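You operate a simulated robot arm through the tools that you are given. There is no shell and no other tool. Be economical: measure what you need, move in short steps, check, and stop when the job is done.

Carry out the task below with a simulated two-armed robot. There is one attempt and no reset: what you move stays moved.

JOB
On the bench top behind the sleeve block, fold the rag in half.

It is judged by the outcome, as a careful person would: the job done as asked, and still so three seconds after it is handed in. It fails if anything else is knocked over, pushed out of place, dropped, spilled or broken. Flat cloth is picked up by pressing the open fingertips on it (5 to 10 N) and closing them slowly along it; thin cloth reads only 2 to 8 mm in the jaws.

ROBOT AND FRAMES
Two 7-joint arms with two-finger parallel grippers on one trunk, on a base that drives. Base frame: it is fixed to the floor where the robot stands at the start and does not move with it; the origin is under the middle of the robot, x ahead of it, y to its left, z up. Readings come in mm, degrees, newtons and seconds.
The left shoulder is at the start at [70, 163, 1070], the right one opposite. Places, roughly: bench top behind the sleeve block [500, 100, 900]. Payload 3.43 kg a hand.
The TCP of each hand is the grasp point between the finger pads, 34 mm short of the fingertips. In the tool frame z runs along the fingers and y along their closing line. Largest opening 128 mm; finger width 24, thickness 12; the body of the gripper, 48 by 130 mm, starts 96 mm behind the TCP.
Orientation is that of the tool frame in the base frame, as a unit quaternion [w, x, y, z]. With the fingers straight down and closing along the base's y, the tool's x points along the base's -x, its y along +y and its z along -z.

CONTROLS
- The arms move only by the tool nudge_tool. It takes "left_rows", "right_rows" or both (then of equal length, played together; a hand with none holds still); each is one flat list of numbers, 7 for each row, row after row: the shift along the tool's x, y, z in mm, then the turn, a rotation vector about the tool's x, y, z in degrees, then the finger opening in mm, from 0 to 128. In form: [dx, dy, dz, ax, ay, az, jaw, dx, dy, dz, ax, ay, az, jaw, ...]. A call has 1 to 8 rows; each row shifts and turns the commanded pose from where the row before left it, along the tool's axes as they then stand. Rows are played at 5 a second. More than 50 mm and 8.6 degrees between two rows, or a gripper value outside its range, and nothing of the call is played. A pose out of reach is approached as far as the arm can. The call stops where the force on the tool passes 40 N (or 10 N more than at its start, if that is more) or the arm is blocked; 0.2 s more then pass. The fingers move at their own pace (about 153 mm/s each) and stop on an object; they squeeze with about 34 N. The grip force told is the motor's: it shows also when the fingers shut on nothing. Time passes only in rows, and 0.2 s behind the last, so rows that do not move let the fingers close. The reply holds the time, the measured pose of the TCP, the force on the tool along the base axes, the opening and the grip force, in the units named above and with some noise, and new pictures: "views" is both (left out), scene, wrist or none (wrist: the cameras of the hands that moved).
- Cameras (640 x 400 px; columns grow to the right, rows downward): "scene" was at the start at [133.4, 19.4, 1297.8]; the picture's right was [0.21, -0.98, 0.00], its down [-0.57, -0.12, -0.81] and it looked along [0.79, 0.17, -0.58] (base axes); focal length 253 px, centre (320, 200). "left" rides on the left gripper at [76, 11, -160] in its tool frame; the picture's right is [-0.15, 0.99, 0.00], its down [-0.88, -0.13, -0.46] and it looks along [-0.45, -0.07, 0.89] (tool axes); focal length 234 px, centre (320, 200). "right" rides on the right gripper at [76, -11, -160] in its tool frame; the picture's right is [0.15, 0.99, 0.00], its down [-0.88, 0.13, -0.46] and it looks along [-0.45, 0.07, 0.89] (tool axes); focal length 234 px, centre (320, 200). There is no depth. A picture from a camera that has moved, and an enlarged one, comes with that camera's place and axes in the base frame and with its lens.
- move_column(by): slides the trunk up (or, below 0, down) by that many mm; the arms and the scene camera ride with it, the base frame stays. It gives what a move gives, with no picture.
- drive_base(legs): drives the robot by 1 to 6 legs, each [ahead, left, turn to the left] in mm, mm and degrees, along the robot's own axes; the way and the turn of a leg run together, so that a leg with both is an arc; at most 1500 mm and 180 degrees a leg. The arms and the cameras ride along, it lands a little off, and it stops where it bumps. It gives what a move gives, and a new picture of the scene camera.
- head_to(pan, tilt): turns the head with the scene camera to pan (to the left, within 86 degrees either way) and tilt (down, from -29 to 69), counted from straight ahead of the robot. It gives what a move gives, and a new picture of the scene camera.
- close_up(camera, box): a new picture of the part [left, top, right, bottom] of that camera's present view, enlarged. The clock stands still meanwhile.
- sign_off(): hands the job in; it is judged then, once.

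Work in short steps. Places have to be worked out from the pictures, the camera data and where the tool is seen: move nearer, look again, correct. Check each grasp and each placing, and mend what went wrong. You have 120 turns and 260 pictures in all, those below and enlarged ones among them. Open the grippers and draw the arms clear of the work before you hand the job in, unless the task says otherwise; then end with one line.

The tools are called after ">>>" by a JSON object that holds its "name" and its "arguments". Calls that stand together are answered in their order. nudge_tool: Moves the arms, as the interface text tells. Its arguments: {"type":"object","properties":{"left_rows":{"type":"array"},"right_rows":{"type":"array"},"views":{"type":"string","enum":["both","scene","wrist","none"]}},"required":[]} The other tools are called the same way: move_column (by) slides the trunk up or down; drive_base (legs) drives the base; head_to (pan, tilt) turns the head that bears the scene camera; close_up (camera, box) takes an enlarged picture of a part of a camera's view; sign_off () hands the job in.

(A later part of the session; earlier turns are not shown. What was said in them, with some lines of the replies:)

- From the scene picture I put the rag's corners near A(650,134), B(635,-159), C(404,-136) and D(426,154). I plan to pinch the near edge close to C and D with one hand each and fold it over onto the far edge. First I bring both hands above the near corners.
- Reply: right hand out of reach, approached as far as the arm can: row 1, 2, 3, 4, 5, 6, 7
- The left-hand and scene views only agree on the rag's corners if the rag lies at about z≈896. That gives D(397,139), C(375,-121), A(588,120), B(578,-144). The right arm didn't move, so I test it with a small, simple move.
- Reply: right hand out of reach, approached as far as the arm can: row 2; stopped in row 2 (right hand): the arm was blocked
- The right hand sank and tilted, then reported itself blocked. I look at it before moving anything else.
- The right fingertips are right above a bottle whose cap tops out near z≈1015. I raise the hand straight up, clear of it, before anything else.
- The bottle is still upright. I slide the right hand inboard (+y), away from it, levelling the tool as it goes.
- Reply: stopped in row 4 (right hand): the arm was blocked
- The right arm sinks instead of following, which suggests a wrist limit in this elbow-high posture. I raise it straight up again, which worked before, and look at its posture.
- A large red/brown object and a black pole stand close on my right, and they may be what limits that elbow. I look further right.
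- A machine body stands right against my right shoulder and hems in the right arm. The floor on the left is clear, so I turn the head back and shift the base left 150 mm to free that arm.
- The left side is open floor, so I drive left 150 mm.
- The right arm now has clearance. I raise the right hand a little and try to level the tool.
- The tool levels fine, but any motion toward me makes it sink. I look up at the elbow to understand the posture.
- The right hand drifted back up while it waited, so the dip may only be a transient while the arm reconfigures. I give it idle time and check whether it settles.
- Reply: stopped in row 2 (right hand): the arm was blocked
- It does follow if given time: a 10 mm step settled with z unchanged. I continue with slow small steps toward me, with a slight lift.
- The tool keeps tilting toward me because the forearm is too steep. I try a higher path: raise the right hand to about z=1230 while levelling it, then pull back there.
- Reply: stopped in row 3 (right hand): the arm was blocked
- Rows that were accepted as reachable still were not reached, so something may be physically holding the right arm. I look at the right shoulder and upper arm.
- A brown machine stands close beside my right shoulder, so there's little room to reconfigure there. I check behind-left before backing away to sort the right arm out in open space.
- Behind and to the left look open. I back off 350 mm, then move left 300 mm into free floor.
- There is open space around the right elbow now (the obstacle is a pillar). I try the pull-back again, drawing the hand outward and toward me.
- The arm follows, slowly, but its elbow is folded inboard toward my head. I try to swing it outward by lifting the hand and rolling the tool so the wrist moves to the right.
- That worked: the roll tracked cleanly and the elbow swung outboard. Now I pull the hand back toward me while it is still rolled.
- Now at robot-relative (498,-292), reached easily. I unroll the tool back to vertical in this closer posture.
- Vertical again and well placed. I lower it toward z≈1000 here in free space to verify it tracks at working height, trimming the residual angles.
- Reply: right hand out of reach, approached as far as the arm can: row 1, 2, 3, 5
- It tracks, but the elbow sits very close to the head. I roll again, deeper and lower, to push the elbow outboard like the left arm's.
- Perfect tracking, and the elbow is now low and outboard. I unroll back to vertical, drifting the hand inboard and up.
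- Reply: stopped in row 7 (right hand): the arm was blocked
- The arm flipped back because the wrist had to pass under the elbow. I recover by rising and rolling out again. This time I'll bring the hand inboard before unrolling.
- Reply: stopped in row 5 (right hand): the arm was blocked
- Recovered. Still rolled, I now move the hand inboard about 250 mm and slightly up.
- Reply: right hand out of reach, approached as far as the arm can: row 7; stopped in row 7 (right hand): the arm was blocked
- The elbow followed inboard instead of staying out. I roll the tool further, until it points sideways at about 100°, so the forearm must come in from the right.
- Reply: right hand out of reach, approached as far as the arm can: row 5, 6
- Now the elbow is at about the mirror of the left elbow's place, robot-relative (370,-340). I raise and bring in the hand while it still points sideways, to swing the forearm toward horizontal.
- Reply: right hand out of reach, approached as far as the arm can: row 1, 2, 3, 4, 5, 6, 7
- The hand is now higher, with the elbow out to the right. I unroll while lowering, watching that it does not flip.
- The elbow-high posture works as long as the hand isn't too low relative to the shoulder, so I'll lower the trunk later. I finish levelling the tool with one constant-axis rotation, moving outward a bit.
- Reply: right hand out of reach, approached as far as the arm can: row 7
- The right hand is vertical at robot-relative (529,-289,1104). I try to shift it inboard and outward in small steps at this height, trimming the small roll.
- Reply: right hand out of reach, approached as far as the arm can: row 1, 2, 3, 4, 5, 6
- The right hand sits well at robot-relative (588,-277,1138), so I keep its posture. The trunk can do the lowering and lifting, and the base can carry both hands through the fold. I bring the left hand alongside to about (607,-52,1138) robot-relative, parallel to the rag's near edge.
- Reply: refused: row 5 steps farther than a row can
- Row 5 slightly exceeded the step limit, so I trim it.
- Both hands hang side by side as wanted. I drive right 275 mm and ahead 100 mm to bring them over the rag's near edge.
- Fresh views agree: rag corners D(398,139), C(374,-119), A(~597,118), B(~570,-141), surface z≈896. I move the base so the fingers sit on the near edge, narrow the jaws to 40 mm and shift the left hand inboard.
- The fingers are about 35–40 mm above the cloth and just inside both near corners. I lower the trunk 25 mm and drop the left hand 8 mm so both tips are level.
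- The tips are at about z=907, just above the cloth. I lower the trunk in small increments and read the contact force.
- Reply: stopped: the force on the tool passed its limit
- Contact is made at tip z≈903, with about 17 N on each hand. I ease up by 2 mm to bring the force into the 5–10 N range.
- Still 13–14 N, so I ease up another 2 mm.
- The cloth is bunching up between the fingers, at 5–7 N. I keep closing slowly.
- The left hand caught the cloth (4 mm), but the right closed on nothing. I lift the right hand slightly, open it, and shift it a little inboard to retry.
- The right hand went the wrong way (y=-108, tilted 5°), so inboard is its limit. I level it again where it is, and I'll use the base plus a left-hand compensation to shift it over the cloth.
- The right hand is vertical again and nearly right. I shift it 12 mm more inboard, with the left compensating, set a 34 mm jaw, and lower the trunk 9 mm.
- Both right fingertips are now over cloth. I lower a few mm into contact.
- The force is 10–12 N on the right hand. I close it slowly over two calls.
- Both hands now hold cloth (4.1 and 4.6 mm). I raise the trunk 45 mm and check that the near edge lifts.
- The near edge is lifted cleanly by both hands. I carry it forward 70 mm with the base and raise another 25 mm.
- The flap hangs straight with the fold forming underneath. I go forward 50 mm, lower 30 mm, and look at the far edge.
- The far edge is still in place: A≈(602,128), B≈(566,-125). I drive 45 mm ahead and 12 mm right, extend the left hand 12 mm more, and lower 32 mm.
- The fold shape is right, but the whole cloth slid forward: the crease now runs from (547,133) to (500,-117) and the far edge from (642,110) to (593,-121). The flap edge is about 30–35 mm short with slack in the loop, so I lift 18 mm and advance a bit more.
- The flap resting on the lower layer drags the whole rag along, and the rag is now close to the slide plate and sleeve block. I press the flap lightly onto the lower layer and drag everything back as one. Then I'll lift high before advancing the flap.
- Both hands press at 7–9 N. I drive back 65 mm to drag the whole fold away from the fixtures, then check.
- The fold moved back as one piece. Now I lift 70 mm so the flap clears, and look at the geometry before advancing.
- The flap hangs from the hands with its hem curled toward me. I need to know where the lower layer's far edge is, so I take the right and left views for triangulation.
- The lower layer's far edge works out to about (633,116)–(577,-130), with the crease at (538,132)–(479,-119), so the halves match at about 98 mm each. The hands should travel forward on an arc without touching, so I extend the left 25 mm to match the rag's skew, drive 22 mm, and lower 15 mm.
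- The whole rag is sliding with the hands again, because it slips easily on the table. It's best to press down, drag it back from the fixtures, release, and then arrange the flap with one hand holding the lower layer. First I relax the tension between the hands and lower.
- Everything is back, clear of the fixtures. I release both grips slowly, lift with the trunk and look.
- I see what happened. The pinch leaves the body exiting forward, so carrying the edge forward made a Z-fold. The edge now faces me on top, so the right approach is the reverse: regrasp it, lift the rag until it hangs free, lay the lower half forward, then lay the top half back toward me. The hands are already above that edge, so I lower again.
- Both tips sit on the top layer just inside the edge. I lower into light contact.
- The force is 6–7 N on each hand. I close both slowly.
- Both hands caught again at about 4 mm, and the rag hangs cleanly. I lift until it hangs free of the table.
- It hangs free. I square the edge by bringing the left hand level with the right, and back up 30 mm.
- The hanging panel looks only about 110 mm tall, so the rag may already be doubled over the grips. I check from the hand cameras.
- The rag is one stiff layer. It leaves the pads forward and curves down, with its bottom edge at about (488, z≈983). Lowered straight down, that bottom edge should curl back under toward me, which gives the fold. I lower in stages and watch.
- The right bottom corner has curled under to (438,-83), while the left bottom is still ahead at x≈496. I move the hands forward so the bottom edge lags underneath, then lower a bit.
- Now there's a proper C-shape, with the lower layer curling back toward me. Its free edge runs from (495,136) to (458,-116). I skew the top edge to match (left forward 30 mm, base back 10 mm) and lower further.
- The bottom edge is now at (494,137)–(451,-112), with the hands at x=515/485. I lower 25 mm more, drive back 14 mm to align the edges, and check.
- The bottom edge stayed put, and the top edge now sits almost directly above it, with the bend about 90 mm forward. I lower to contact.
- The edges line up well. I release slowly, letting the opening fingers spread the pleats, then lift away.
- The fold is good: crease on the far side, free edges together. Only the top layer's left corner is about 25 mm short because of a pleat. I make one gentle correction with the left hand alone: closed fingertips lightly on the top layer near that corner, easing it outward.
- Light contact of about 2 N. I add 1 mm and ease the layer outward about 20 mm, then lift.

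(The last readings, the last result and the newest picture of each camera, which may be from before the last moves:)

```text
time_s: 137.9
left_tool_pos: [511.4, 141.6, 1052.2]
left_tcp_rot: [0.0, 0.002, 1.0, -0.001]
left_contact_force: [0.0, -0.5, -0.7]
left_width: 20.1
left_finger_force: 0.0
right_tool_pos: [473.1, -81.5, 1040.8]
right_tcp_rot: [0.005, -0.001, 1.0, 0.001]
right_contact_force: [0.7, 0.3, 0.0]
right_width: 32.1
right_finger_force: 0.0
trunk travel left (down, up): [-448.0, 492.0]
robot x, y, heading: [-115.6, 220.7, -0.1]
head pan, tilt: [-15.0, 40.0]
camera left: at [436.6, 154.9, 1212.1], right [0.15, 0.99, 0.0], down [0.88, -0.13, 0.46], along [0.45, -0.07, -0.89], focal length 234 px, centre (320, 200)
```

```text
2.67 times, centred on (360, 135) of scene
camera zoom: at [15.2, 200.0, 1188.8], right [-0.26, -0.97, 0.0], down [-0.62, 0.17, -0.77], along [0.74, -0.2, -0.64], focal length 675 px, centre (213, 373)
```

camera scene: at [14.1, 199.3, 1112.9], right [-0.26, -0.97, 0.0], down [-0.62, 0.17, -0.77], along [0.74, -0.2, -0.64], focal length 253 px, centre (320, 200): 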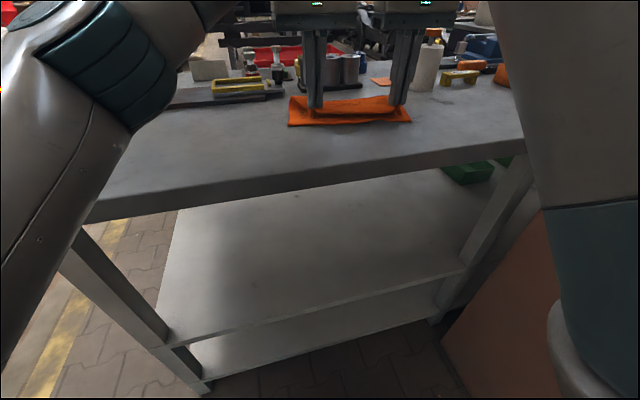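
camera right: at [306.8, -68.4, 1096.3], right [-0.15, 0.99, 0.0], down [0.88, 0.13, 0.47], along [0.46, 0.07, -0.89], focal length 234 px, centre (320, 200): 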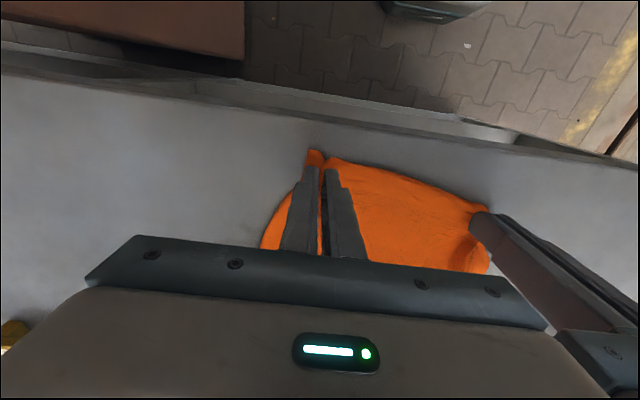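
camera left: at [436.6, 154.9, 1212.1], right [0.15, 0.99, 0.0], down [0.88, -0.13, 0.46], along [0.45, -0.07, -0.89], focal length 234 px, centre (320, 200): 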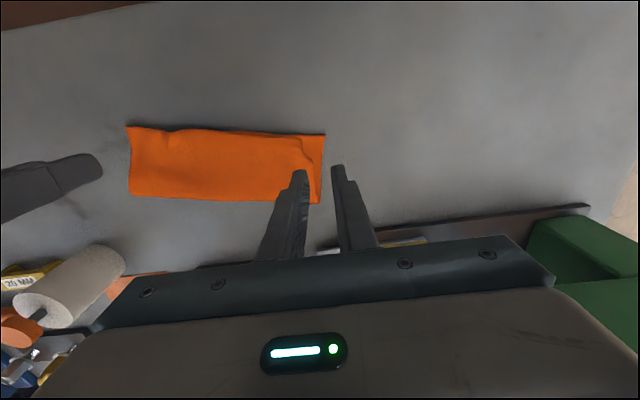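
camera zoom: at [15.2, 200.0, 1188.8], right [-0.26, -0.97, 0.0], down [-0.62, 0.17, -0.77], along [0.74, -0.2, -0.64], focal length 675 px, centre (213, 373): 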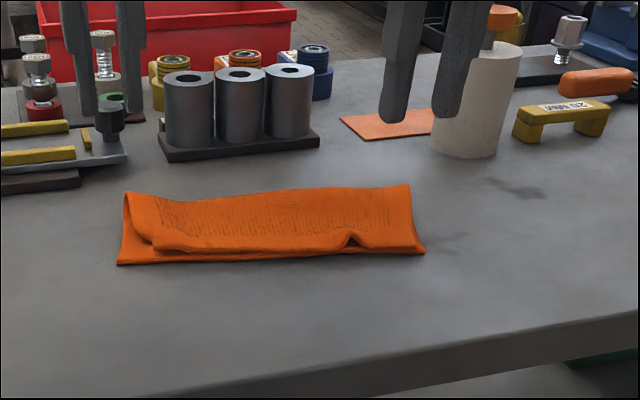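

The fold is intact; the rag just shifted a little as one piece. It is folded in half, with the free edges together and only a slight corner offset. I raise the hands, open them, back clear and take a final look.

>>> {"name": "move_column", "arguments": {"by": 110}}

>>> {"name": "drive_base", "arguments": {"legs": [[-170, 0, 0]]}}

>>> {"name": "nudge_tool", "arguments": {"left_rows": [0, 0, 0, 0, 0, 0, 100, 0, 0, 0, 0, 0, 0, 100], "right_rows": [0, 0, 0, 0, 0, 0, 60, 0, 0, 0, 0, 0, 0, 60], "views": "scene"}}

>>> {"name": "close_up", "arguments": {"camera": "scene", "box": [220, 60, 480, 220]}}

```text
time_s: 139.3
left_tool_pos: [511.2, 143.3, 1162.2]
left_tcp_rot: [0.001, 0.0, 1.0, -0.001]
left_contact_force: [1.0, 0.0, 0.0]
left_width: 20.0
left_finger_force: 0.0
right_tool_pos: [473.1, -82.0, 1152.7]
right_tcp_rot: [0.005, -0.001, 1.0, 0.002]
right_contact_force: [0.7, -0.3, 0.1]
right_width: 32.0
right_finger_force: 0.1
trunk travel left (down, up): [-558.0, 382.0]
robot x, y, heading: [-116.7, 219.7, 0.1]
head pan, tilt: [-15.0, 40.0]
```

```text
time_s: 140.8
left_tool_pos: [343.0, 140.4, 1162.4]
left_tcp_rot: [0.001, 0.001, 1.0, -0.001]
left_contact_force: [0.2, -0.3, -1.4]
left_width: 20.0
left_finger_force: 0.1
right_tool_pos: [303.9, -82.6, 1150.5]
right_tcp_rot: [0.006, -0.001, 1.0, 0.002]
right_contact_force: [0.2, -0.1, -0.1]
right_width: 31.8
right_finger_force: 0.0
trunk travel left (down, up): [-558.0, 382.0]
robot x, y, heading: [-282.8, 223.5, 0.0]
head pan, tilt: [-15.0, 40.0]
camera scene: at [-154.2, 199.3, 1298.9], right [-0.26, -0.97, 0.0], down [-0.62, 0.17, -0.77], along [0.74, -0.2, -0.64], focal length 253 px, centre (320, 200)
```

scene: 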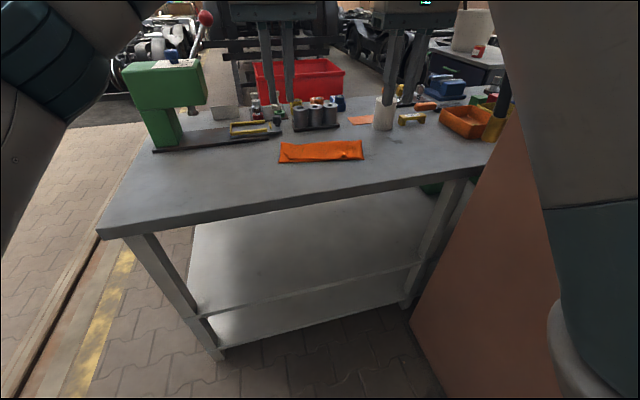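

```text
time_s: 141.4
left_tool_pos: [342.5, 142.5, 1165.2]
left_tcp_rot: [0.001, 0.001, 1.0, -0.001]
left_contact_force: [-0.6, 0.0, 0.5]
left_width: 100.1
left_finger_force: 0.1
right_tool_pos: [303.5, -81.8, 1151.7]
right_tcp_rot: [0.006, -0.001, 1.0, 0.002]
right_contact_force: [-1.1, -0.2, 0.2]
right_width: 59.9
right_finger_force: 0.1
trunk travel left (down, up): [-558.0, 382.0]
robot x, y, heading: [-284.2, 224.6, -0.0]
head pan, tilt: [-15.0, 40.0]
camera scene: at [-155.0, 199.4, 1299.0], right [-0.26, -0.97, 0.0], down [-0.62, 0.17, -0.77], along [0.74, -0.2, -0.64], focal length 253 px, centre (320, 200)
```

scene: 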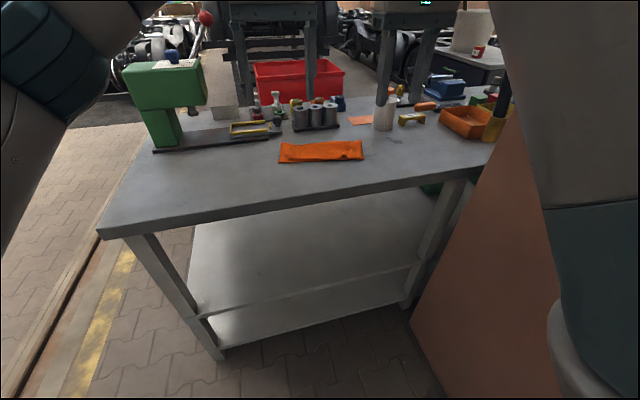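

```text
2.46 times, centred on (350, 140) of scene
camera zoom: at [-155.0, 199.4, 1299.0], right [-0.26, -0.97, 0.0], down [-0.62, 0.17, -0.77], along [0.74, -0.2, -0.64], focal length 623 px, centre (246, 348)
```

zoom: 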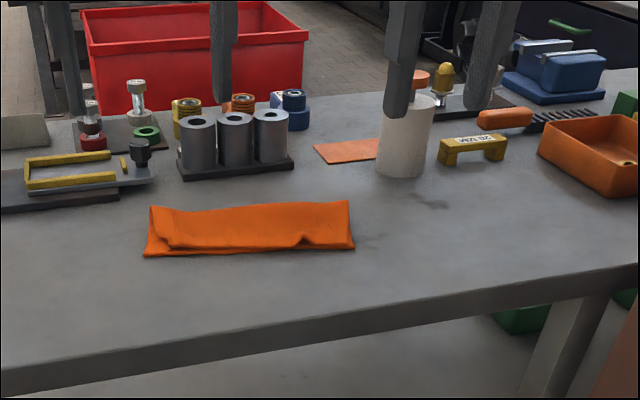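

The rag lies folded in half on the bench behind the sleeve block. Everything else looks undisturbed, and both hands are open and clear, so I hand in.

>>> {"name": "sign_off", "arguments": {}}

```text
The job is handed in.
```

The rag is folded in half on the bench behind the sleeve block, with its top layer about 25 mm short at one corner; nothing else appeared disturbed, and both arms are open and clear.
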